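You operate a simulated robot arm through the tools that you are given. There is no shell and no other tool.

Carry out the task below with a simulated robot arm. There is one attempt and no reset: what you move stays moved.

TASK
Set the controls near the top of the steel bench. At the end: the water box cover is set to open; the left stop knob is turned to locked; the right stop knob is turned to locked; the carriage knob is turned to locked; whatever was shut is shut again. Leave all else as you found it, and nothing knocked over.

The check looks at the end state, three seconds after you hand in, the way a careful person would. Anything else that was tipped, shoved, dropped, spilled or broken makes it a failure. A push-on lid holds only when it is set on centred and level and pressed home; a screw cap is set on level and turned clockwise until tight.

THE ROBOT
A 6-joint arm with a two-finger gripper, fixed in place. Base frame: the origin is on the floor under the middle of its stand, x ahead of it, y to its left, z up; the work surface is at about z = 0.8. Lengths are in m, angles in rad, forces in N, time in s.
It reaches about 1.572 m from its shoulder. Its first joint turns from -2.897 to 2.897 rad. Payload 2.45 kg.
The tool frame sits at the grasp point between the pads (the TCP): z along the fingers, y along the line on which they close. The tips reach 0.02 m beyond it. The gripper opens to 0.14 m; its body begins 0.168 m behind the TCP.
Orientation is told as [roll, pitch, yaw] about the base's x, y, z axes, in that order, counted from this pose: with the fingers straight down and closing along the base's y, the tool's x points along the base's -x, its y along +y and its z along -z.

THE INTERFACE
- The arm moves only by the tool step_arm. Its argument "series" is a list of rows, each a list of 6 numbers: the shift along the tool's x, y, z in m, then the turn, a rotation vector about the tool's x, y, z in rad. In form: [[tx, ty, tz, wx, wy, wz], ...]. A call has 1 to 20 rows; each row shifts and turns the commanded pose from where the row before left it, along the tool's axes as they then stand. "fingers" is the finger opening in m, from 0 to 0.14, set as the call begins (left out, the last holds). Each row takes 0.2 s and may step no farther than 0.05 m and 0.15 rad from the row before; otherwise, or with a gripper value out of range, the whole call is refused. A pose out of reach is approached as far as the arm can. The call stops where the force on the tool passes 40 N (or 10 N more than at its start, if that is more) or the arm is blocked; 0.2 s more then pass. The fingers move at their own pace (about 0.045 m/s each) and stop on an object; they squeeze with about 21 N. The grip force told is the motor's: it shows also when the fingers shut on nothing. Time passes only in rows, and 0.2 s behind the last, so rows that do not move let the fingers close. The reply holds the time, the measured pose of the TCP, the force on the tool along the base axes, the opening and the grip force, in the units named above and with some noise, with the torque about the TCP (base axes, N m) and any sound that the robot's microphone picked up.
- Cameras (640 x 400 px; columns grow to the right, rows downward): "scene" is fixed at [0.2225, -0.5085, 1.5724]; the picture's right is [0.58, -0.81, 0.00], its down [-0.38, -0.27, -0.88] and it looks along [0.72, 0.52, -0.47] (base axes); focal length 310 px, centre (320, 200). "wrist" rides on the gripper at [0.078, 0.011, -0.209] in the tool frame; the picture's right is [-0.14, 0.99, 0.00], its down [-0.92, -0.13, -0.37] and it looks along [-0.36, -0.05, 0.93] (tool axes); focal length 280 px, centre (320, 200).
- capture(camera): a new picture of that camera. No time passes.
- locate(camera, pixels): for up to 12 pixels [column, row] of the newest picture of that camera ("zoom" is the newest enlarged one), the place [x, y, z] in the base frame of the surface seen there, good to about 0.002 m, but the place of the scene camera against the robot may be out by one fixed shift of up to 0.018 m in any direction. No time passes.
- inspect(camera, box): a new picture of the part [left, top, right, bottom] of that camera's present view, enlarged. No time passes.
- close_job(): hands the job in; it is judged then, once.

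Leave the gripper open and the arm clear of the work at the hand-in unless told otherwise.

The tools are called as name(argument=value, ...) on one line, values as JSON. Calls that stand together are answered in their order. step_arm: Moves the arm, as the interface text tells. Its arguments: {"type":"object","properties":{"series":{"type":"array"},"fingers":{"type":"number"}},"required":["series"]} The other tools are called the same way: capture (camera) takes a picture; locate (camera, pixels) gives the place of the surface under pixels of a picture; inspect (camera, box) takes an enlarged picture of a part of a camera's view; close_job () hands the job in.

At the start:

```text
t: 0.0
eef_pos: [0.7612, 0.299, 1.1928]
ee_rot: [0.0, -0.002, -0.001]
contact_force: [0.6, -0.2, -0.7]
torque: [0.01, 0.03, 0.01]
grip_width: 0.1403
finger_force: 0.1
```

scene: 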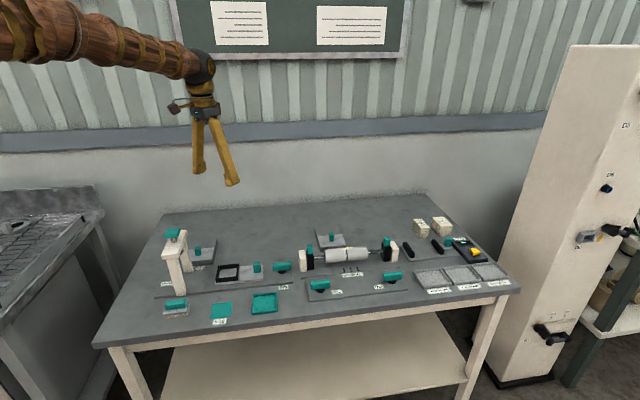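
wrist: 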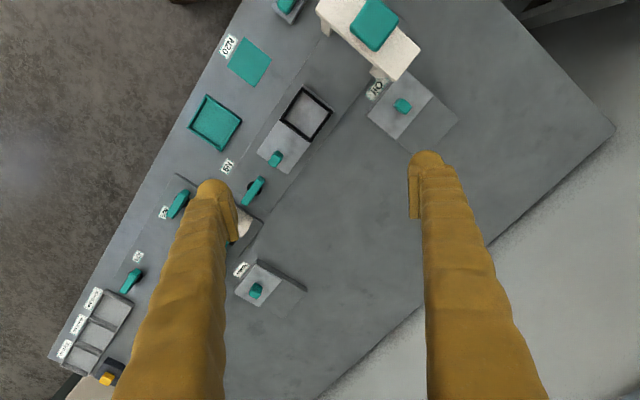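

I see a steel bench with several teal-handled controls, small labels and a few boxes. I'll enlarge parts of the scene view to read the labels before moving anything.

inspect(camera="scene", box=[140, 220, 300, 330])

inspect(camera="scene", box=[280, 210, 420, 310])

inspect(camera="scene", box=[380, 200, 530, 310])

inspect(camera="scene", box=[200, 0, 400, 50])

inspect(camera="scene", box=[500, 100, 640, 360])

```text
3.64 times, centred on (220, 275) of scene
```

zoom: 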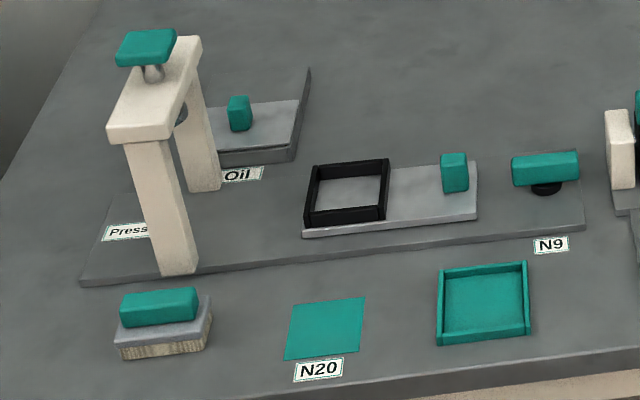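

```text
4.00 times, centred on (350, 260) of scene
```

zoom: 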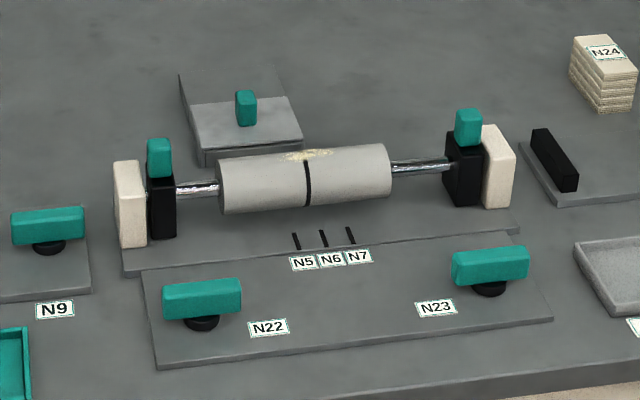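

```text
3.64 times, centred on (455, 255) of scene
```

zoom: 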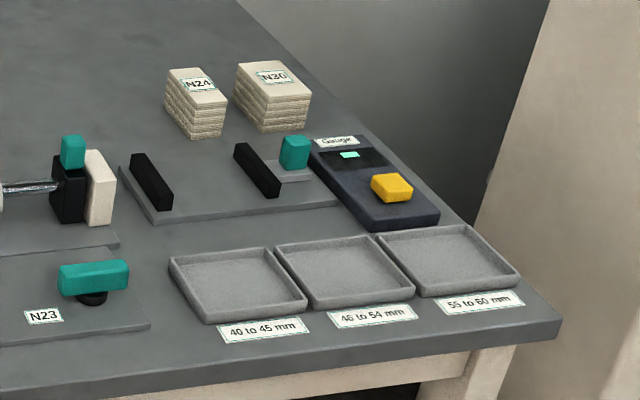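

```text
3.20 times, centred on (300, 25) of scene
```

zoom: 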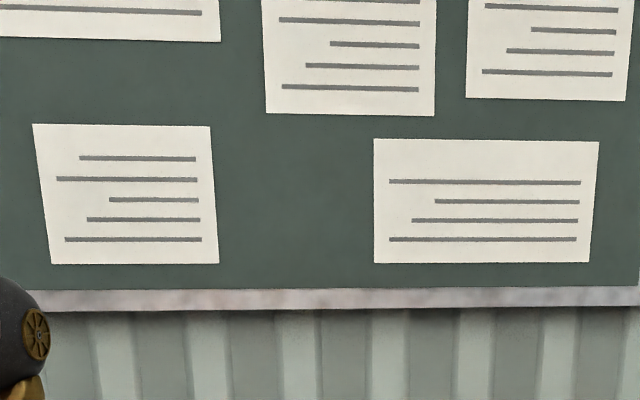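

```text
1.54 times, centred on (570, 230) of scene
```

zoom: 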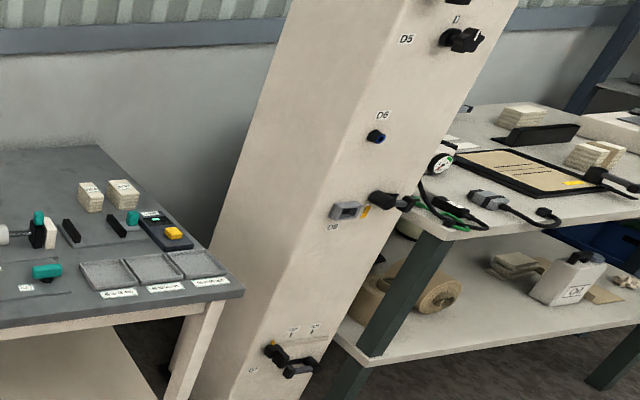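

The knobs carry N22, N23 and N9 tags, one box is tagged "Oil", and another cover sits behind the roller. I'll enlarge the wrist view to read its label and see how the knobs sit.

inspect(camera="wrist", box=[220, 240, 320, 310])

inspect(camera="wrist", box=[340, 60, 470, 150])

inspect(camera="wrist", box=[140, 130, 300, 240])

inspect(camera="wrist", box=[40, 240, 180, 390])

inspect(camera="scene", box=[300, 215, 380, 270])

```text
5.71 times, centred on (270, 275) of wrist
```

zoom: 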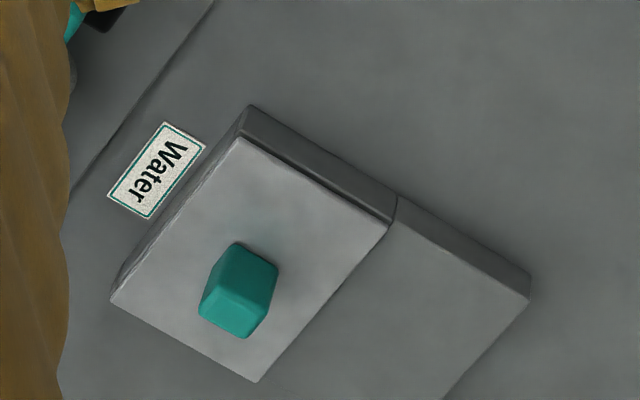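

```text
4.44 times, centred on (405, 105) of wrist
```

zoom: 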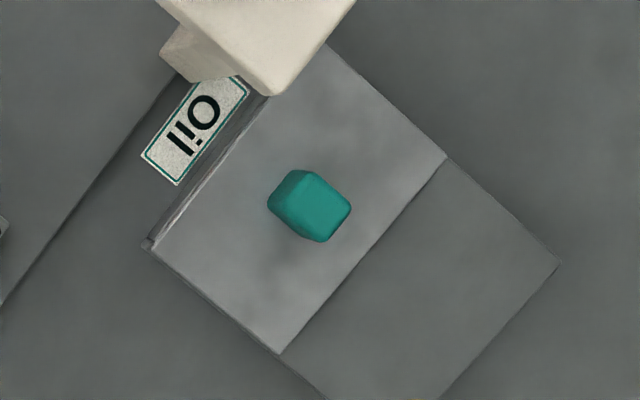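

```text
3.64 times, centred on (220, 185) of wrist
```

zoom: 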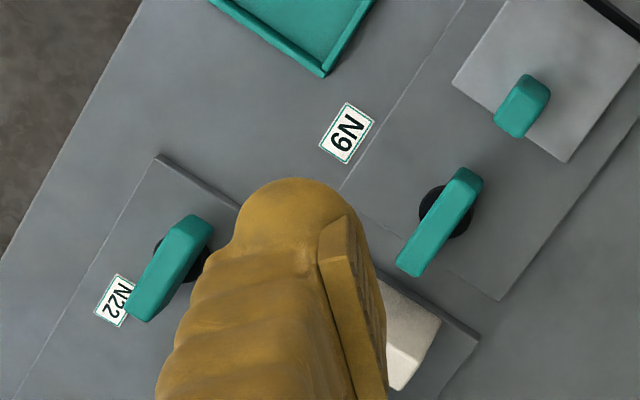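

```text
2.67 times, centred on (110, 315) of wrist
```

zoom: 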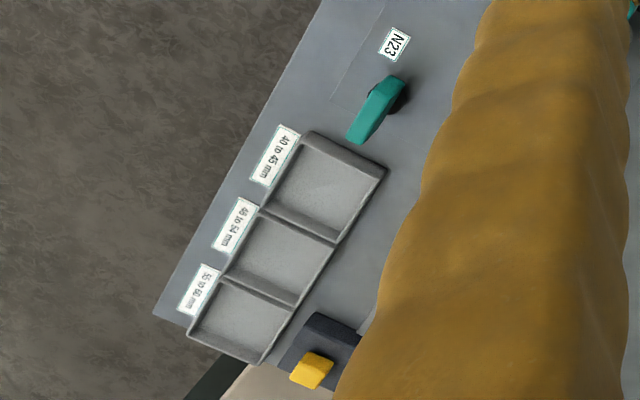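

```text
7.27 times, centred on (340, 242) of scene
```

zoom: 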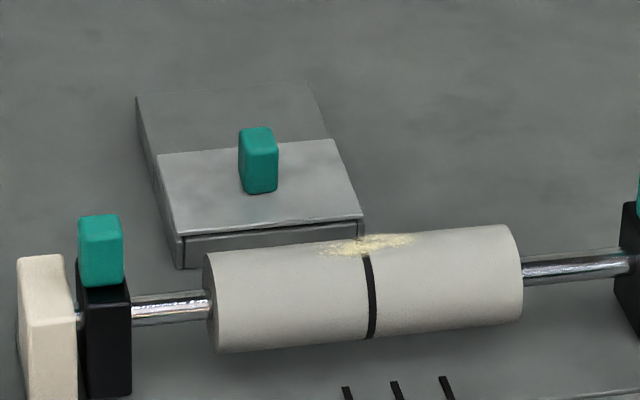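

The box behind the roller is labelled "Water", and its cover appears slid toward the near side, with a recess or plate behind it. I'll get positions of the main items from the scene picture.

capture(camera="scene")

capture(camera="wrist")

locate(camera="scene", pixels=[[320, 285], [393, 276], [282, 267], [331, 236], [307, 247], [387, 241], [345, 255], [173, 234], [200, 248], [257, 267], [350, 320], [300, 200]])

locate(camera="wrist", pixels=[[256, 290], [255, 190], [180, 203], [132, 281], [403, 105], [275, 158], [376, 25], [285, 270], [240, 300], [300, 300], [241, 269], [228, 165]])

```text
taken
```

scene: 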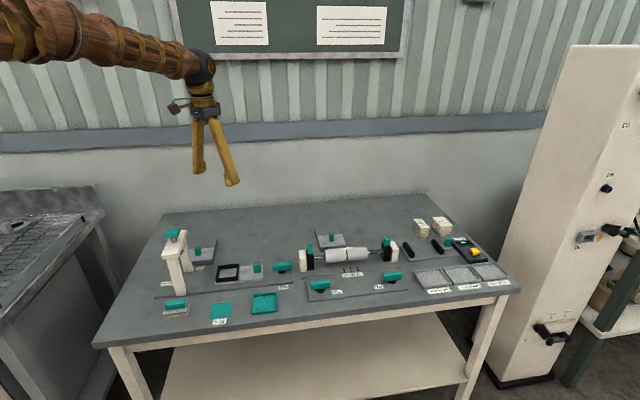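

```text
taken
```

wrist: 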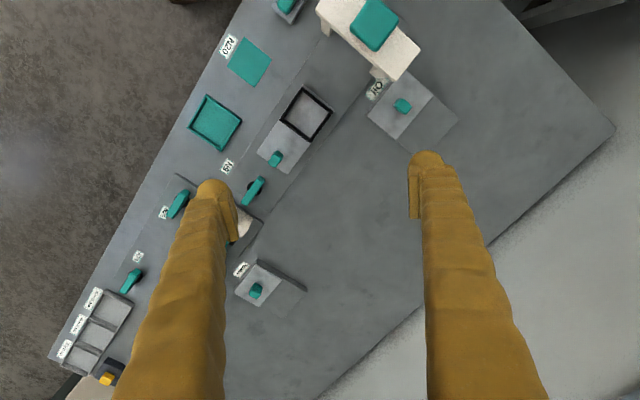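

```text
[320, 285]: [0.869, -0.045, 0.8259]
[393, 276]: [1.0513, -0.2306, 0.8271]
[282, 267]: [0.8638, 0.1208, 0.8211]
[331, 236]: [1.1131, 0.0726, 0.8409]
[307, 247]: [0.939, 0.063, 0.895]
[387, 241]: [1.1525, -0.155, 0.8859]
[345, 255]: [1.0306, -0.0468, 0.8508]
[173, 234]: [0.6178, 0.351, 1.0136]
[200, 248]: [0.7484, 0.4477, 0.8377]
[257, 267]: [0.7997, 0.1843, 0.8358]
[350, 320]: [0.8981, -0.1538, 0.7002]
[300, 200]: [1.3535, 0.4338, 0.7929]
```

```text
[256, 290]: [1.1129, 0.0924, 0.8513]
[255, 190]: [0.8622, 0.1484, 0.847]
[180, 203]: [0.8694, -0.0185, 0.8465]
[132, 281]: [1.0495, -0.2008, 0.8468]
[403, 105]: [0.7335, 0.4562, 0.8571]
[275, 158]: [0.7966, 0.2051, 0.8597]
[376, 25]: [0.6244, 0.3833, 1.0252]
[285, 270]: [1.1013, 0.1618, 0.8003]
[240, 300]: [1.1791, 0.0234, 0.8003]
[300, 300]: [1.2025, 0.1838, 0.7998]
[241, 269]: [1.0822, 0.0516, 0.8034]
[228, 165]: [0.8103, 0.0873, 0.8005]
```

The bench runs at about -45° in the base frame: N22 is at (0.869,-0.019), N23 at (1.050,-0.201), N9 at (0.862,0.148), and the water cover handle at (1.113,0.092). I'll turn the tool 45° to line up with the bench and move high above N22 to look for locked/free marks.

step_arm(series=[[0, 0, 0, 0, 0, 0.1309], [0, 0, 0, 0, 0, 0.1309], [0, 0, 0, 0, 0, 0.1309], [0, 0, 0, 0, 0, 0.1309], [0, 0, 0, 0, 0, 0.1309], [0, 0, 0, 0, 0, 0.1309], [-0.0378, -0.0186, 0.0141, 0, 0, 0], [-0.0378, -0.0186, 0.0141, 0, 0, 0], [-0.0378, -0.0186, 0.0141, 0, 0, 0], [-0.0378, -0.0186, 0.0141, 0, 0, 0], [-0.0378, -0.0186, 0.0141, 0, 0, 0], [-0.0378, -0.0186, 0.0141, 0, 0, 0], [-0.0378, -0.0186, 0.0141, 0, 0, 0], [-0.0378, -0.0186, 0.0141, 0, 0, 0], [0, 0, 0, 0, 0, 0]], fingers=0.14)

capture(camera="wrist")

```text
t: 3.2
eef_pos: [0.8703, -0.0227, 1.0816]
ee_rot: [-0.001, -0.001, -0.786]
contact_force: [-0.1, -0.1, -0.4]
torque: [-0.03, 0.0, 0.0]
grip_width: 0.14
finger_force: 0.0
```

```text
taken
```

wrist: 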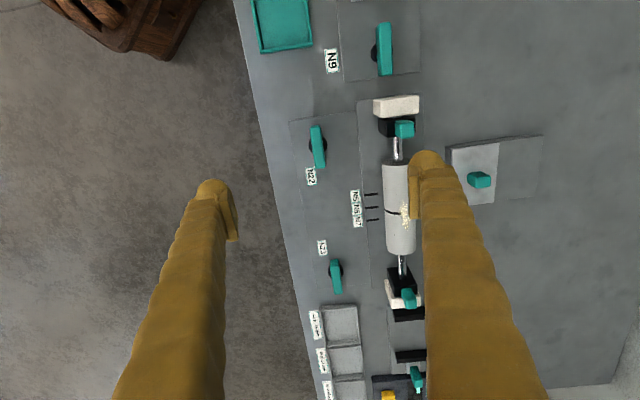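

The bench now runs vertically in the wrist view: N22 at (317,147), N23 at (336,277), N9 at (385,50). I'll enlarge each knob to look for marks around it.

inspect(camera="wrist", box=[270, 100, 370, 200])

inspect(camera="wrist", box=[290, 230, 390, 310])

inspect(camera="wrist", box=[310, 0, 450, 100])

inspect(camera="wrist", box=[430, 120, 560, 220])

inspect(camera="wrist", box=[340, 90, 440, 200])

inspect(camera="wrist", box=[340, 200, 440, 310])

```text
4.00 times, centred on (320, 150) of wrist
```

zoom: 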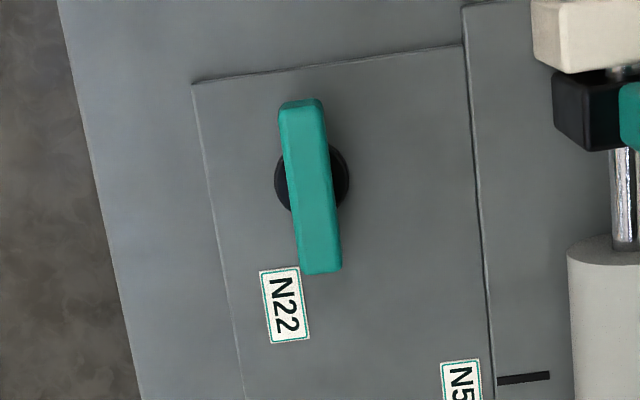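

```text
5.00 times, centred on (340, 270) of wrist
```

zoom: 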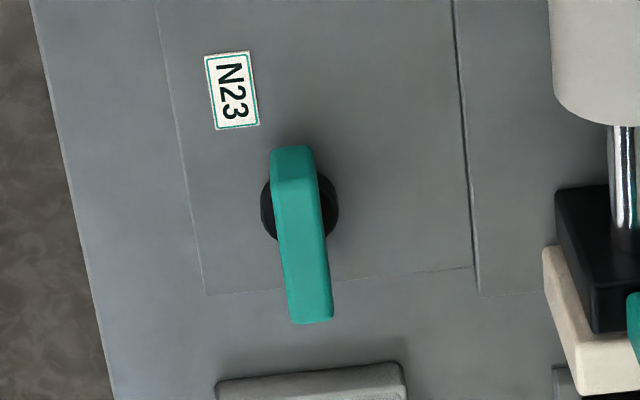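

```text
4.00 times, centred on (380, 50) of wrist
```

zoom: 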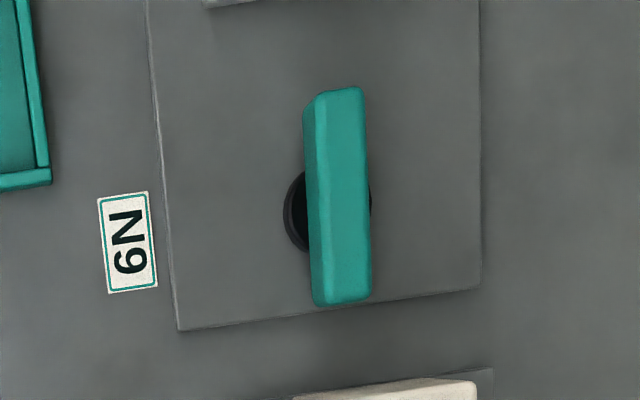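

```text
4.00 times, centred on (495, 170) of wrist
```

zoom: 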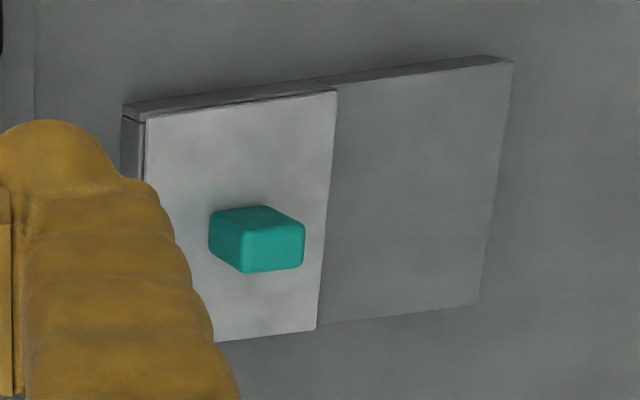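

```text
3.64 times, centred on (390, 145) of wrist
```

zoom: 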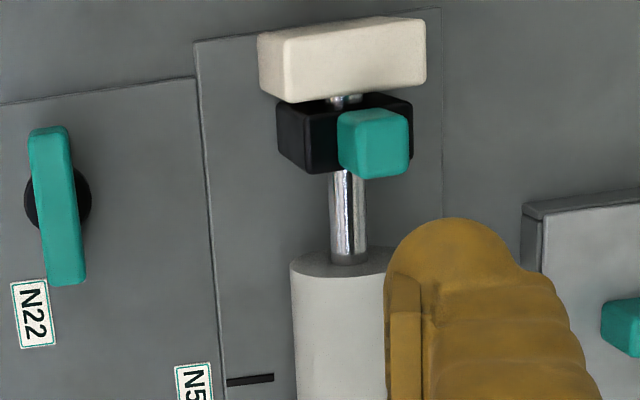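

```text
3.64 times, centred on (390, 255) of wrist
```

zoom: 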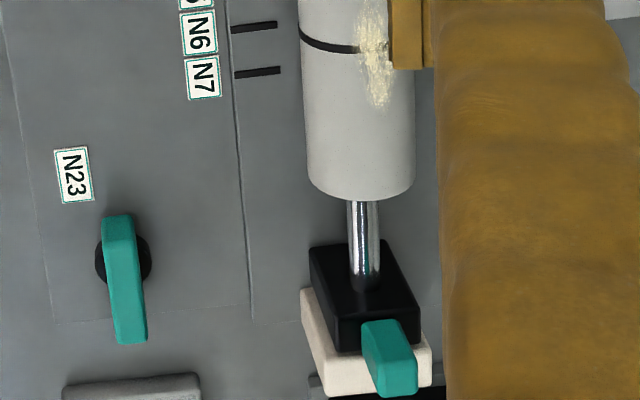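

No locked/free text beside the knobs. I'll measure the exact bar angles and centres from the wrist view: N22 ends at (315,128),(320,165); N23 ends at (334,261),(338,292); N9 ends at (384,25),(385,73); plus the water handle and cover.

locate(camera="wrist", pixels=[[315, 128], [320, 164], [334, 263], [338, 291], [385, 26], [386, 72], [480, 180], [465, 150], [450, 155], [500, 145], [525, 180], [308, 150]])

inspect(camera="wrist", box=[360, 290, 450, 400])

```text
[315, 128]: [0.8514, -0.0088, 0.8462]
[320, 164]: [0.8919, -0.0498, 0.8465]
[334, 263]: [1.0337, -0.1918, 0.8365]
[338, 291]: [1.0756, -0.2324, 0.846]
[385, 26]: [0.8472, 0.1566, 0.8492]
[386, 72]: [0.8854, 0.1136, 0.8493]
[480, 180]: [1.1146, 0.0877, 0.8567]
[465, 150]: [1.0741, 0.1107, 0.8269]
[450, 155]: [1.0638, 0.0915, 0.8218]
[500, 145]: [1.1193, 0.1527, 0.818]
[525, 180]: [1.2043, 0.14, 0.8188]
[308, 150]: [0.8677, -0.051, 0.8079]
```

```text
3.64 times, centred on (405, 345) of wrist
```

zoom: 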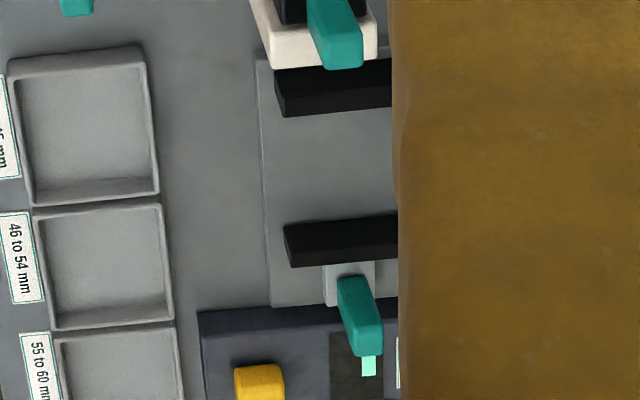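

All three bars lie along the bench length (-45°), tops at z≈0.847. N22's centre is about (0.8716,-0.029). I'll close the fingers to 0.06 and drop to z≈0.92 over N22 for a closer look.

step_arm(series=[[0, 0, 0, 0, 0, 0], [0, 0, 0, 0, 0, 0], [0, 0, 0, 0, 0, 0], [0, 0, 0, 0, 0, 0], [0, 0, 0, 0, 0, 0], [-0.0014, -0.0009, 0.04, 0, 0, 0], [-0.0014, -0.0009, 0.04, 0, 0, 0], [-0.0014, -0.0009, 0.04, 0, 0, 0], [-0.0014, -0.001, 0.04, 0, 0, 0], [0, 0, 0, 0, 0, 0]], fingers=0.06)

capture(camera="wrist")

capture(camera="scene")

```text
t: 5.4
eef_pos: [0.8717, -0.0276, 0.9211]
ee_rot: [0.0, -0.002, -0.786]
contact_force: [-1.0, -0.4, -0.4]
torque: [0.03, -0.03, -0.02]
grip_width: 0.0601
finger_force: 0.0
```

```text
taken
```

wrist: 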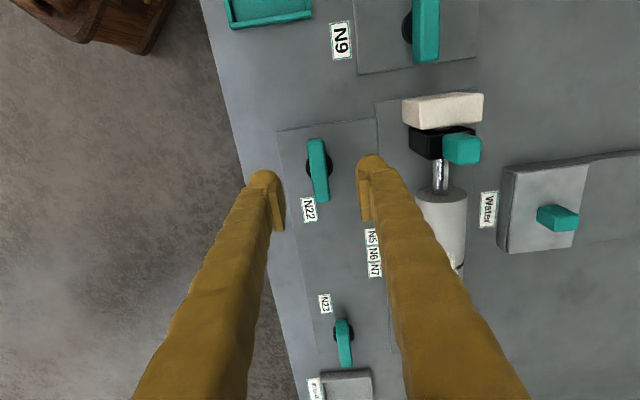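

```text
taken
```

scene: 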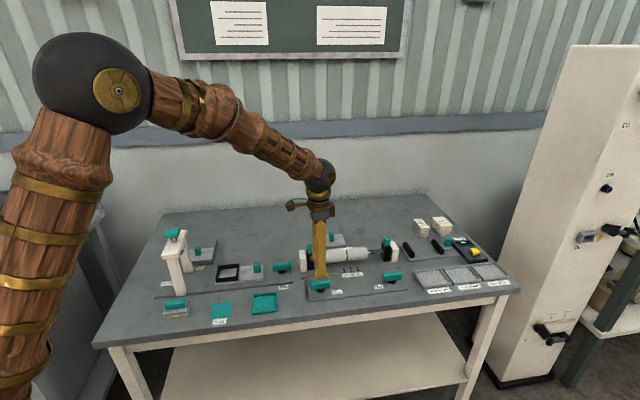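

The fingers straddle N22, seen at (318,170). I'll enlarge it to measure the bar's ends and sides.

inspect(camera="wrist", box=[280, 130, 360, 210])

```text
5.00 times, centred on (320, 170) of wrist
```

zoom: 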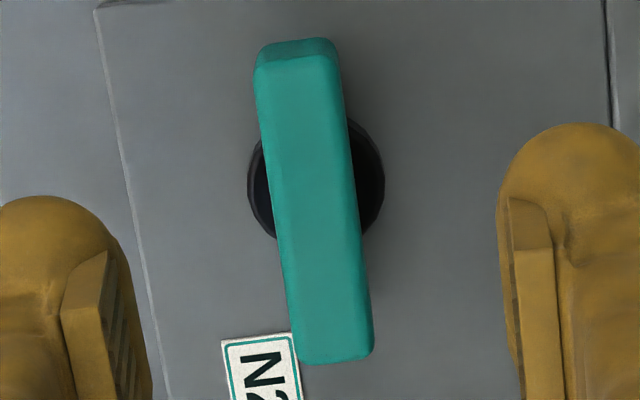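

locate(camera="zoom", pixels=[[300, 62], [333, 350], [275, 200], [352, 200], [315, 200], [300, 42], [370, 190], [255, 190], [400, 200], [480, 380], [265, 70], [318, 355]])

```text
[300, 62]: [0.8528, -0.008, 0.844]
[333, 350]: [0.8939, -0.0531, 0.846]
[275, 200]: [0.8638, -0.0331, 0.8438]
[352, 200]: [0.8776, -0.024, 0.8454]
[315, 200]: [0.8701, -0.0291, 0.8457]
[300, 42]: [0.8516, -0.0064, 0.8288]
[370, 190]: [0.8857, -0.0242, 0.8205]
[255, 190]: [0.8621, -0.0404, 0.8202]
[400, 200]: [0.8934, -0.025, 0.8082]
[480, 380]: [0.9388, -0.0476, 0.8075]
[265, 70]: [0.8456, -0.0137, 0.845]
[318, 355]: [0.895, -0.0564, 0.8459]
```

N22's bar spans z 0.822–0.846, about 0.0165 wide and 0.064 long, with its centre at (0.8735,-0.031). I'll lower to z≈0.844 with the fingers straddling it, then close.

step_arm(series=[[-0.0037, -0.0011, 0.02, 0, 0, 0], [0, 0, 0.03, 0, 0, 0], [0, 0, 0.027, 0, 0, 0], [0, 0, 0, 0, 0, 0], [0, 0, 0, 0, 0, 0]])

step_arm(series=[[0, 0, 0, 0, 0, 0], [0, 0, 0, 0, 0, 0], [0, 0, 0, 0, 0, 0], [0, 0, 0, 0, 0, 0]], fingers=0.005)

capture(camera="wrist")

```text
t: 6.6
eef_pos: [0.8713, -0.03, 0.8427]
ee_rot: [0.0, -0.003, -0.786]
contact_force: [0.3, -0.7, -0.2]
torque: [0.0, -0.01, 0.03]
grip_width: 0.0601
finger_force: 0.1
```

```text
t: 7.6
eef_pos: [0.8721, -0.031, 0.8435]
ee_rot: [0.0, -0.002, -0.786]
contact_force: [-10.1, -9.2, 0.9]
torque: [-0.11, 0.07, -0.01]
grip_width: 0.0173
finger_force: 35.0
```

```text
taken
```

wrist: 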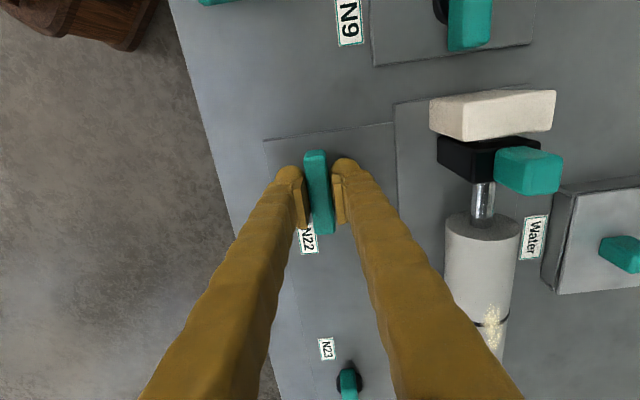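

The bar is held (opening 0.0173) with about 14 N of side load toward -v, so I'm a millimetre or so off-centre. I'll shift -0.0015 along tool y to relieve it, then try a small clockwise turn and read the torque.

step_arm(series=[[0, -0.0015, 0, 0, 0, 0], [0, 0, 0, 0, 0, 0]])

step_arm(series=[[0, 0, 0, 0, 0, 0.05], [0, 0, 0, 0, 0, 0.05], [0, 0, 0, 0, 0, 0]])

```text
t: 8.2
eef_pos: [0.8721, -0.0303, 0.8429]
ee_rot: [0.001, -0.002, -0.784]
contact_force: [2.3, 6.2, -7.8]
torque: [0.02, -0.09, 0.02]
grip_width: 0.0171
finger_force: 42.7
```

```text
t: 9.0
eef_pos: [0.8725, -0.0307, 0.843]
ee_rot: [0.002, -0.001, -0.887]
contact_force: [6.0, 16.0, -1.7]
torque: [0.18, -0.09, 1.11]
grip_width: 0.0192
finger_force: 44.4
```

Turning clockwise gave 1.11 N·m of resistance and the opening widened to 0.0192, which suggests the bar is not following. I'll look.

inspect(camera="wrist", box=[260, 130, 380, 240])

```text
3.64 times, centred on (320, 185) of wrist
```

zoom: 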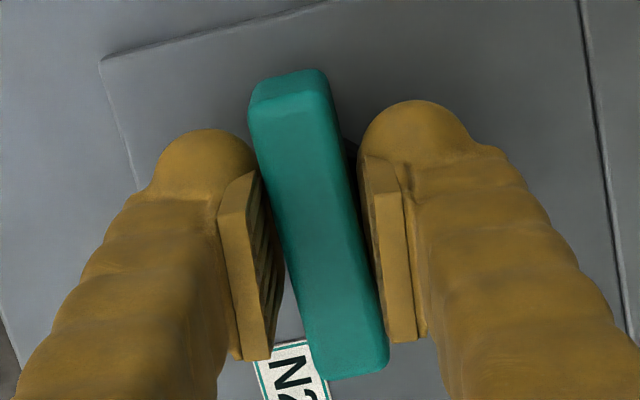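

The bar stayed put while the fingers turned, so clockwise appears blocked. I'll return and try counter-clockwise gently.

step_arm(series=[[0, 0, 0, 0, 0, -0.05], [0, 0, 0, 0, 0, -0.05], [0, 0, 0, 0, 0, 0]])

step_arm(series=[[0, 0, 0, 0, 0, -0.05], [0, 0, 0, 0, 0, -0.05], [0, 0, 0, 0, 0, 0]])

inspect(camera="wrist", box=[260, 130, 380, 240])

```text
t: 9.8
eef_pos: [0.8729, -0.0312, 0.8435]
ee_rot: [0.001, -0.002, -0.785]
contact_force: [33.2, 15.3, -12.7]
torque: [0.12, -0.34, 0.07]
grip_width: 0.017
finger_force: 42.5
```

```text
t: 10.6
eef_pos: [0.8711, -0.0314, 0.8427]
ee_rot: [0.002, -0.001, -0.687]
contact_force: [40.7, 13.9, -16.7]
torque: [0.06, -0.39, 0.05]
grip_width: 0.017
finger_force: 42.6
```

```text
3.64 times, centred on (320, 185) of wrist
```

zoom: 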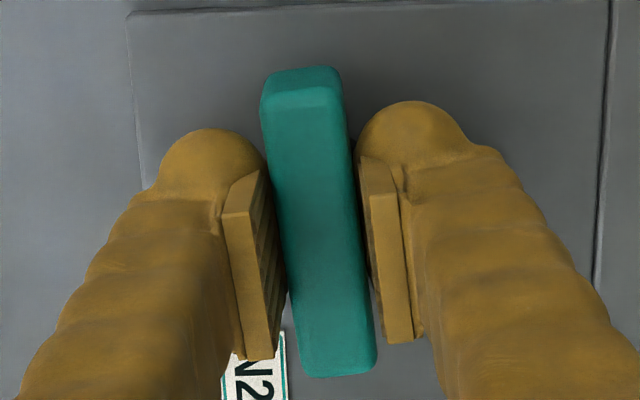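

Counter-clockwise the bar follows with almost no torque (0.05). There is a side load of (41,14) N because the TCP isn't exactly on the pivot. I'll shift about 3 mm along +x and 1 mm along +y to relieve it.

step_arm(series=[[-0.0017, 0.0027, 0, 0, 0, 0], [0, 0, 0, 0, 0, 0]])

```text
t: 11.2
eef_pos: [0.8725, -0.0319, 0.8436]
ee_rot: [-0.001, 0.0, -0.685]
contact_force: [-25.0, -7.7, 17.7]
torque: [0.1, 0.56, 0.0]
grip_width: 0.017
finger_force: 43.0
```

That overshot: stiffness is about 22 N/mm and the load is now (-25,-8). I'll back off about 1.2 mm and continue turning counter-clockwise in small steps.

step_arm(series=[[0.0007, -0.001, 0, 0, 0, 0], [0, 0, 0, 0, 0, -0.05], [0, 0, 0, 0, 0, -0.05], [0, 0, 0, 0, 0, -0.05], [0, 0, 0, 0, 0, -0.05], [0, 0, 0, 0, 0, 0]])

```text
t: 12.6
eef_pos: [0.873, -0.0315, 0.8425]
ee_rot: [0.0, 0.0, -0.485]
contact_force: [-1.8, 2.5, 9.0]
torque: [0.07, 0.08, -0.03]
grip_width: 0.0167
finger_force: 42.7
stopped in row 6: the force on the tool passed its limit at 42 N (the readings are from after the stop); the commanded pose is now the measured one
```

The call stopped on a brief force spike, and the load is now small with the knob following (yaw -0.485). I'll continue turning counter-clockwise.

step_arm(series=[[0, 0, 0, 0, 0, -0.05], [0, 0, 0, 0, 0, -0.05], [0, 0, 0, 0, 0, -0.05], [0, 0, 0, 0, 0, -0.05], [0, 0, 0, 0, 0, -0.05], [0, 0, 0, 0, 0, 0]])

capture(camera="wrist")

```text
t: 14.0
eef_pos: [0.8738, -0.0317, 0.8427]
ee_rot: [-0.001, 0.001, -0.236]
contact_force: [-18.2, -4.1, 22.2]
torque: [-0.06, 0.16, 0.02]
grip_width: 0.0171
finger_force: 43.0
```

```text
taken
```

wrist: 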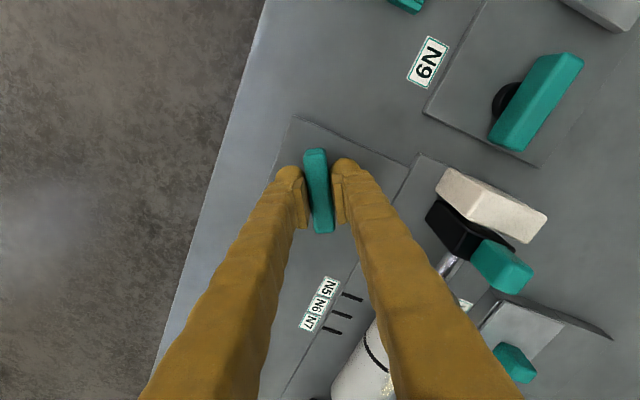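

The knob is following (now yaw -0.236, about 0.55 rad turned). I'll relieve the small load and keep turning, watching for a click or end stop.

step_arm(series=[[0.0007, -0.0004, -0.001, 0, 0, 0], [0, 0, 0, 0, 0, -0.05], [0, 0, 0, 0, 0, -0.05], [0, 0, 0, 0, 0, -0.05], [0, 0, 0, 0, 0, -0.05], [0, 0, 0, 0, 0, 0]])

step_arm(series=[[0, 0, 0, 0, 0, -0.05], [0, 0, 0, 0, 0, -0.05], [0, 0, 0, 0, 0, -0.05], [0, 0, 0, 0, 0, -0.05], [0, 0, 0, 0, 0, 0]])

```text
t: 15.4
eef_pos: [0.8742, -0.0314, 0.8428]
ee_rot: [-0.001, 0.0, -0.035]
contact_force: [17.5, -9.1, -21.3]
torque: [-0.1, -0.37, 0.02]
grip_width: 0.0168
finger_force: 42.3
```

```text
t: 16.6
eef_pos: [0.8725, -0.0317, 0.8433]
ee_rot: [0.0, 0.001, 0.164]
contact_force: [23.3, -15.8, -21.4]
torque: [-0.12, -0.23, 0.03]
grip_width: 0.0169
finger_force: 42.4
```

The knob is still turning easily (yaw 0.164). I'll relieve the load and go on to about a quarter turn in total.

step_arm(series=[[-0.0009, -0.0008, 0.0005, 0, 0, 0], [0, 0, 0, 0, 0, -0.05], [0, 0, 0, 0, 0, -0.05], [0, 0, 0, 0, 0, -0.05], [0, 0, 0, 0, 0, -0.05], [0, 0, 0, 0, 0, 0]])

step_arm(series=[[0, 0, 0, 0, 0, -0.05], [0, 0, 0, 0, 0, -0.05], [0, 0, 0, 0, 0, -0.05], [0, 0, 0, 0, 0, -0.05], [0, 0, 0, 0, 0, 0]])

capture(camera="wrist")

```text
t: 18.0
eef_pos: [0.8713, -0.0315, 0.8438]
ee_rot: [0.001, 0.002, 0.364]
contact_force: [-22.6, 0.8, 15.9]
torque: [-0.03, 0.42, 0.0]
grip_width: 0.0166
finger_force: 42.4
```

```text
t: 19.2
eef_pos: [0.8737, -0.0323, 0.8434]
ee_rot: [-0.001, 0.002, 0.564]
contact_force: [-21.6, 3.5, 10.3]
torque: [0.08, 0.17, 0.02]
grip_width: 0.0172
finger_force: 41.8
```

```text
taken
```

wrist: 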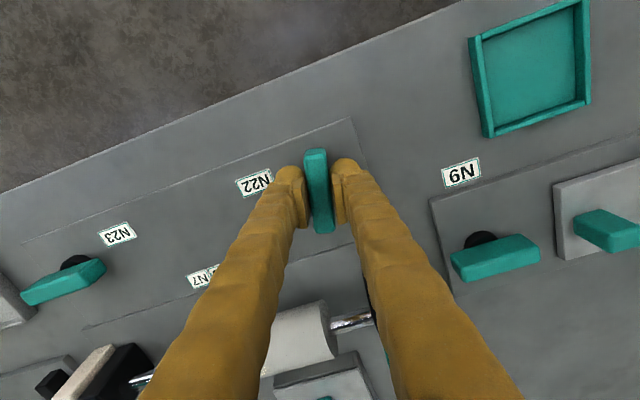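

About 1.35 rad turned and the bar is nearly across the plate. I'll go on to yaw 0.785 (quarter turn) and look for the end stop.

step_arm(series=[[0.0008, 0.0006, 0.0, 0, 0, 0], [0, 0, 0, 0, 0, -0.05], [0, 0, 0, 0, 0, -0.05], [0, 0, 0, 0, 0, -0.05], [0, 0, 0, 0, 0, 0]])

step_arm(series=[[0, 0, 0, 0, 0, -0.04], [0, 0, 0, 0, 0, -0.03], [0, 0, 0, 0, 0, 0]])

```text
t: 20.4
eef_pos: [0.8722, -0.0312, 0.8429]
ee_rot: [0.0, 0.0, 0.712]
contact_force: [10.3, -0.1, -10.9]
torque: [0.0, -0.17, -0.02]
grip_width: 0.0167
finger_force: 42.8
```

```text
t: 21.2
eef_pos: [0.8719, -0.032, 0.8426]
ee_rot: [0.0, 0.0, 0.783]
contact_force: [15.0, 8.6, -6.6]
torque: [0.07, -0.17, 0.01]
grip_width: 0.017
finger_force: 42.3
```

I'm at exactly a quarter turn, with no stop felt yet. I'll nudge 0.06 rad further to test for the end stop.

step_arm(series=[[-0.0006, -0.0004, 0, 0, 0, 0], [0, 0, 0, 0, 0, -0.03], [0, 0, 0, 0, 0, -0.03], [0, 0, 0, 0, 0, 0]])

inspect(camera="wrist", box=[260, 110, 380, 240])

```text
t: 22.2
eef_pos: [0.873, -0.0322, 0.8433]
ee_rot: [0.0, 0.001, 0.844]
contact_force: [-9.0, -3.8, 8.0]
torque: [-0.05, 0.13, -1.0]
grip_width: 0.018
finger_force: 43.7
```

```text
3.08 times, centred on (320, 175) of wrist
```

zoom: 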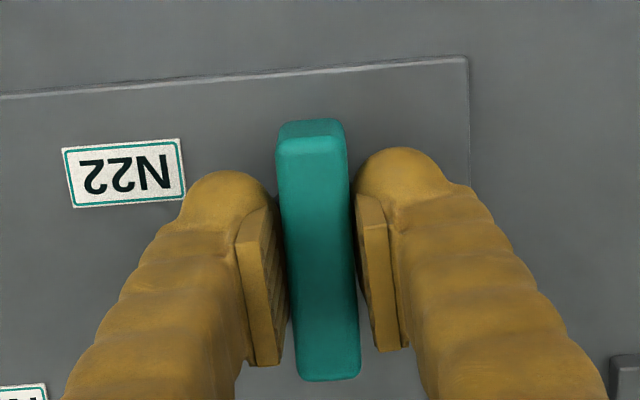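

Torque rises to -1.0 N·m just past a quarter turn, so the end stop is there and the knob is fully turned. I'll relax the twist by 0.05 rad, open the fingers and lift straight up.

step_arm(series=[[0, 0, 0, 0, 0, 0.05], [0, 0, 0, 0, 0, 0]])

step_arm(series=[[0, 0, 0, 0, 0, 0], [0, 0, 0, 0, 0, 0], [0, 0, 0, 0, 0, 0], [0, 0, -0.03, 0, 0, 0], [0, 0, -0.04, 0, 0, 0], [0, 0, -0.04, 0, 0, 0], [0, 0, -0.04, 0, 0, 0], [0, 0, 0, 0, 0, 0]], fingers=0.05)

capture(camera="wrist")

inspect(camera="scene", box=[280, 210, 420, 310])

```text
t: 22.8
eef_pos: [0.8735, -0.0319, 0.8439]
ee_rot: [-0.001, 0.001, 0.791]
contact_force: [-12.9, -6.5, 15.1]
torque: [-0.19, 0.27, -0.25]
grip_width: 0.0171
finger_force: 42.5
```

```text
t: 24.6
eef_pos: [0.8738, -0.0333, 0.9966]
ee_rot: [0.001, 0.0, 0.794]
contact_force: [-0.6, -0.6, 0.9]
torque: [0.0, -0.02, -0.02]
grip_width: 0.0501
finger_force: 0.1
```

```text
taken
```

wrist: 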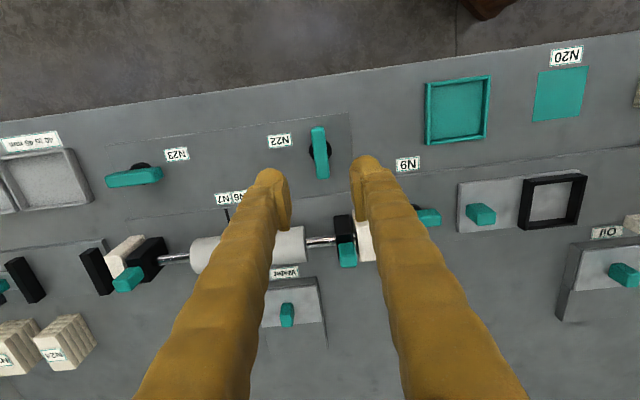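

```text
4.00 times, centred on (350, 260) of scene
```

zoom: 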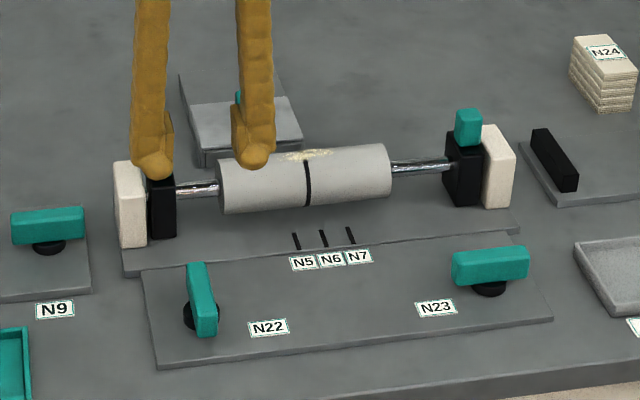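

N22 is now crosswise, against its stop. While the fingers close along the bench length, I'll do the water cover: move at this height to above its handle near (1.114,0.088) and look.

step_arm(series=[[-0.0426, -0.0141, 0, 0, 0, 0], [-0.0426, -0.0141, 0, 0, 0, 0], [-0.0426, -0.0141, 0, 0, 0, 0], [-0.0426, -0.0141, 0, 0, 0, 0], [-0.0426, -0.0141, 0, 0, 0, 0], [-0.0426, -0.0141, 0, 0, 0, 0], [0, 0, 0, 0, 0, 0]])

capture(camera="wrist")

inspect(camera="wrist", box=[250, 100, 390, 240])

```text
t: 26.2
eef_pos: [1.1138, 0.0902, 0.9951]
ee_rot: [0.001, 0.001, 0.792]
contact_force: [0.6, -0.2, 0.0]
torque: [0.0, -0.01, 0.0]
grip_width: 0.05
finger_force: 0.0
```

```text
taken
```

wrist: 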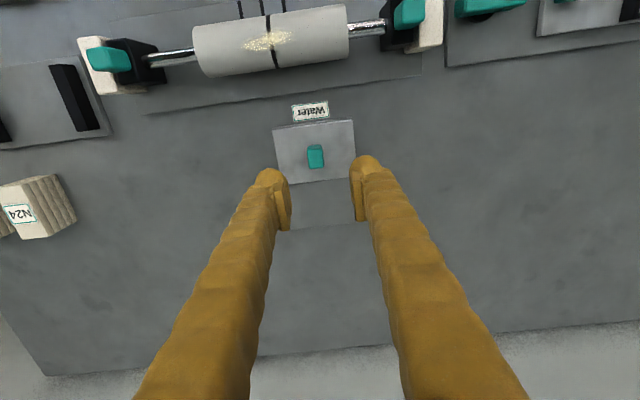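

```text
2.86 times, centred on (320, 170) of wrist
```

zoom: 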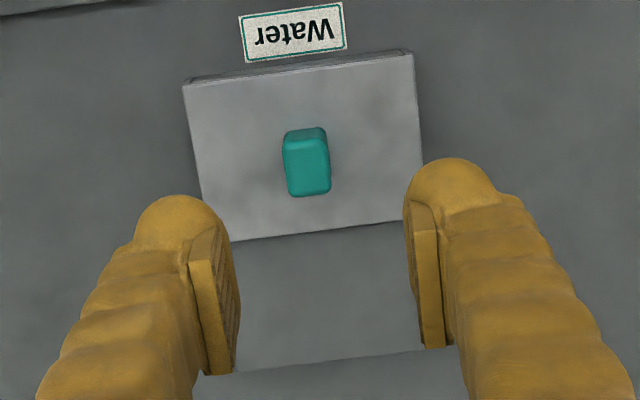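

locate(camera="zoom", pixels=[[306, 165], [287, 165], [328, 165], [306, 140], [308, 190], [250, 150], [380, 150], [300, 85], [310, 220], [310, 300], [310, 130], [225, 250]])

```text
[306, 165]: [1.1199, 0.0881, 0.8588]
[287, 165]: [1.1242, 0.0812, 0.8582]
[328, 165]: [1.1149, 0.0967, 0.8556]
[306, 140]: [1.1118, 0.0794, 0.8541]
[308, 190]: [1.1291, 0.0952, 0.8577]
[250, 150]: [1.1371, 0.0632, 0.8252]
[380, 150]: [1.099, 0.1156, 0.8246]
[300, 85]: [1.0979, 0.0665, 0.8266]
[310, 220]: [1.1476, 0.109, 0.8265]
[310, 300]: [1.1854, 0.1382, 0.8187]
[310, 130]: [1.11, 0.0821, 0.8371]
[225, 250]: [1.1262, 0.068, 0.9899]
```

The water handle's top centre is at (1.120,0.088,0.858), about 0.018 × 0.025 in plan, and the cover top is at z≈0.826. The rear half of the box is a lower plate at 0.8187 that the cover can slide onto. I'll lower around the handle and grip it.

step_arm(series=[[-0.0028, -0.0059, 0.03, 0, 0, 0], [0, 0, 0.04, 0, 0, 0], [0, 0, 0.04, 0, 0, 0], [0, 0, 0.031, 0, 0, 0], [0, 0, 0, 0, 0, 0]])

step_arm(series=[[0, 0, 0, 0, 0, 0], [0, 0, 0, 0, 0, 0], [0, 0, 0, 0, 0, 0], [0, 0, 0, 0, 0, 0]], fingers=0.005)

capture(camera="wrist")

```text
t: 27.4
eef_pos: [1.118, 0.0892, 0.8526]
ee_rot: [0.001, -0.002, 0.792]
contact_force: [-0.3, -1.1, -0.2]
torque: [0.03, 0.01, 0.01]
grip_width: 0.0503
finger_force: 0.1
```

```text
t: 28.4
eef_pos: [1.1197, 0.0877, 0.8537]
ee_rot: [0.0, -0.001, 0.792]
contact_force: [28.9, -16.1, -5.6]
torque: [-0.19, -0.31, -0.24]
grip_width: 0.0189
finger_force: 43.3
```

```text
taken
```

wrist: 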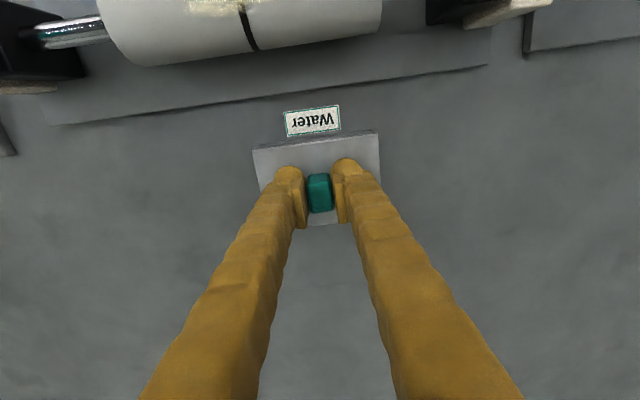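

Gripped (opening 0.0189), with about 32 N of load along +u from being 1.4 mm off. I'll relieve that, then slide the cover gently toward the rear (+v, tool -x) by 1 cm.

step_arm(series=[[0, -0.0013, 0, 0, 0, 0], [0, 0, 0, 0, 0, 0]])

step_arm(series=[[-0.005, 0, 0, 0, 0, 0], [-0.005, 0, 0, 0, 0, 0], [0, 0, 0, 0, 0, 0]])

inspect(camera="wrist", box=[230, 90, 410, 240])

```text
t: 29.0
eef_pos: [1.1202, 0.0872, 0.8536]
ee_rot: [0.002, -0.001, 0.793]
contact_force: [13.6, -13.7, 6.4]
torque: [-0.45, 0.24, -0.33]
grip_width: 0.0189
finger_force: 44.2
```

```text
t: 29.8
eef_pos: [1.127, 0.0947, 0.8527]
ee_rot: [0.0, 0.001, 0.793]
contact_force: [11.5, -9.9, 10.2]
torque: [-0.04, -0.11, -0.31]
grip_width: 0.019
finger_force: 44.7
```

```text
2.67 times, centred on (320, 165) of wrist
```

zoom: 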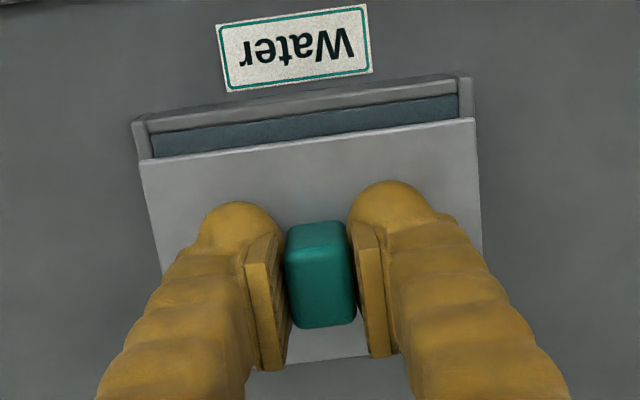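

The cover slides freely and the dark water is showing beneath it. I'll keep sliding rearward in small steps until it reaches its end.

step_arm(series=[[-0.008, -0.0006, 0, 0, 0, 0.008], [-0.008, 0, 0, 0, 0, 0], [-0.008, 0, 0, 0, 0, 0], [0, 0, 0, 0, 0, 0]])

step_arm(series=[[-0.008, 0, 0, 0, 0, 0], [-0.008, 0, 0, 0, 0, 0], [0, 0, 0, 0, 0, 0]])

capture(camera="wrist")

```text
t: 30.8
eef_pos: [1.1429, 0.1107, 0.8532]
ee_rot: [0.001, 0.0, 0.784]
contact_force: [8.2, -6.9, 22.8]
torque: [-0.06, -0.12, 0.04]
grip_width: 0.0189
finger_force: 43.6
```

```text
t: 31.6
eef_pos: [1.1551, 0.122, 0.8531]
ee_rot: [0.001, 0.0, 0.786]
contact_force: [-3.3, 5.2, 24.5]
torque: [0.3, -0.26, 0.06]
grip_width: 0.0189
finger_force: 44.4
```

```text
taken
```

wrist: 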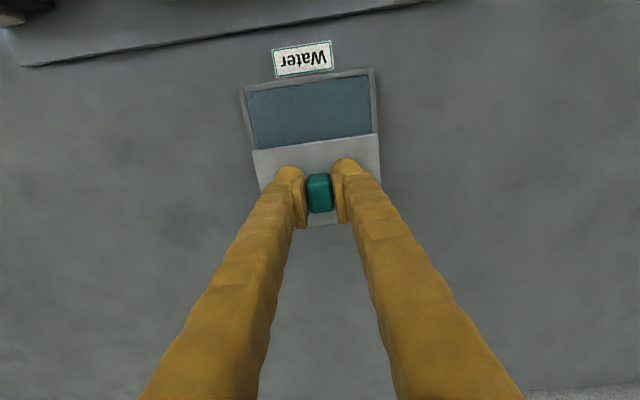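

The cover has moved 5 cm. I'll ease upward half a millimetre and keep sliding in 4 mm steps to find the rear stop.

step_arm(series=[[-0.004, 0, -0.0006, 0, 0, 0], [-0.004, 0, 0, 0, 0, 0], [-0.004, 0, 0, 0, 0, 0], [0, 0, 0, 0, 0, 0]])

step_arm(series=[[-0.004, 0, 0, 0, 0, 0], [-0.004, 0, 0, 0, 0, 0], [0, 0, 0, 0, 0, 0]])

inspect(camera="wrist", box=[210, 30, 430, 240])

```text
t: 32.6
eef_pos: [1.1636, 0.1312, 0.8529]
ee_rot: [0.0, -0.001, 0.783]
contact_force: [-10.7, 9.3, 17.5]
torque: [0.23, -0.01, 0.06]
grip_width: 0.019
finger_force: 43.8
```

```text
t: 33.4
eef_pos: [1.1688, 0.136, 0.8521]
ee_rot: [0.0, -0.001, 0.784]
contact_force: [-14.5, 12.9, 21.1]
torque: [0.06, 0.24, 0.06]
grip_width: 0.0188
finger_force: 44.0
```

```text
1.90 times, centred on (320, 135) of wrist
```

zoom: 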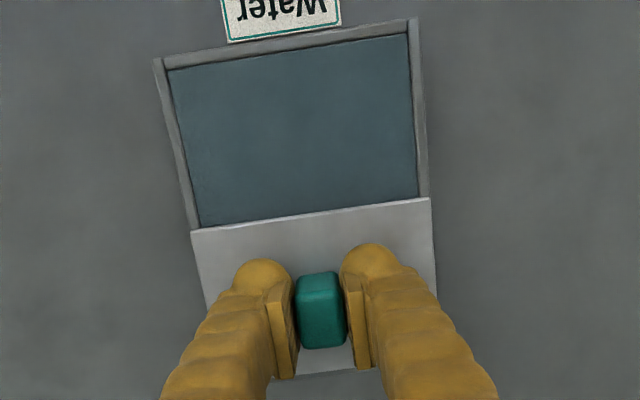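

The well is almost fully uncovered (slide ≈ 0.069 m) and still no end stop. I'll relieve the side load and go a little further.

step_arm(series=[[-0.003, 0.0008, -0.0003, 0, 0, 0], [-0.003, 0, 0, 0, 0, 0], [0, 0, 0, 0, 0, 0]])

inspect(camera="wrist", box=[210, 30, 430, 240])

```text
t: 34.2
eef_pos: [1.1741, 0.1404, 0.8519]
ee_rot: [0.0, 0.001, 0.784]
contact_force: [-8.4, 9.5, 11.5]
torque: [0.16, 0.04, 0.04]
grip_width: 0.0194
finger_force: 44.3
```

```text
1.90 times, centred on (320, 135) of wrist
```

zoom: 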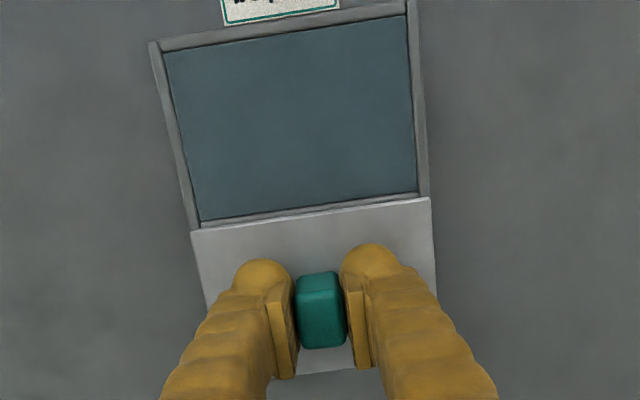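

The well's rear wall now shows, so the cover is fully clear of it. I'll push on slightly to feel whether there's an end stop.

step_arm(series=[[-0.003, 0.0004, -0.0002, 0, 0, 0], [0, 0, 0, 0, 0, 0]])

step_arm(series=[[-0.003, 0, 0, 0, 0, 0], [0, 0, 0, 0, 0, 0]])

inspect(camera="wrist", box=[210, 30, 430, 240])

```text
t: 34.8
eef_pos: [1.1749, 0.1431, 0.8533]
ee_rot: [0.001, 0.002, 0.784]
contact_force: [-14.4, -3.5, 6.1]
torque: [-0.03, 0.14, 0.06]
grip_width: 0.019
finger_force: 44.1
```

```text
t: 35.4
eef_pos: [1.1776, 0.1445, 0.8528]
ee_rot: [0.002, 0.001, 0.784]
contact_force: [-31.6, -15.1, -2.0]
torque: [-0.26, 0.44, 0.11]
grip_width: 0.0192
finger_force: 43.6
```

```text
1.90 times, centred on (320, 135) of wrist
```

zoom: 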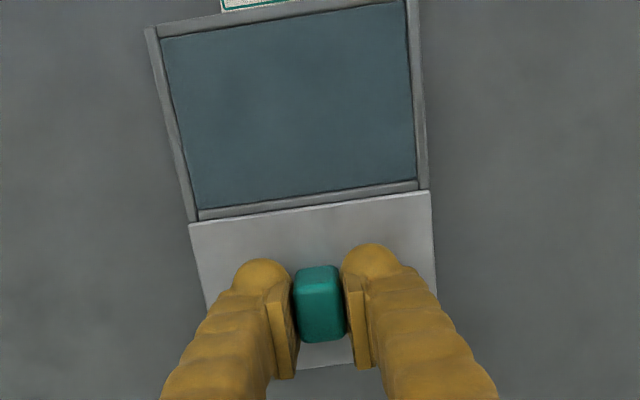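

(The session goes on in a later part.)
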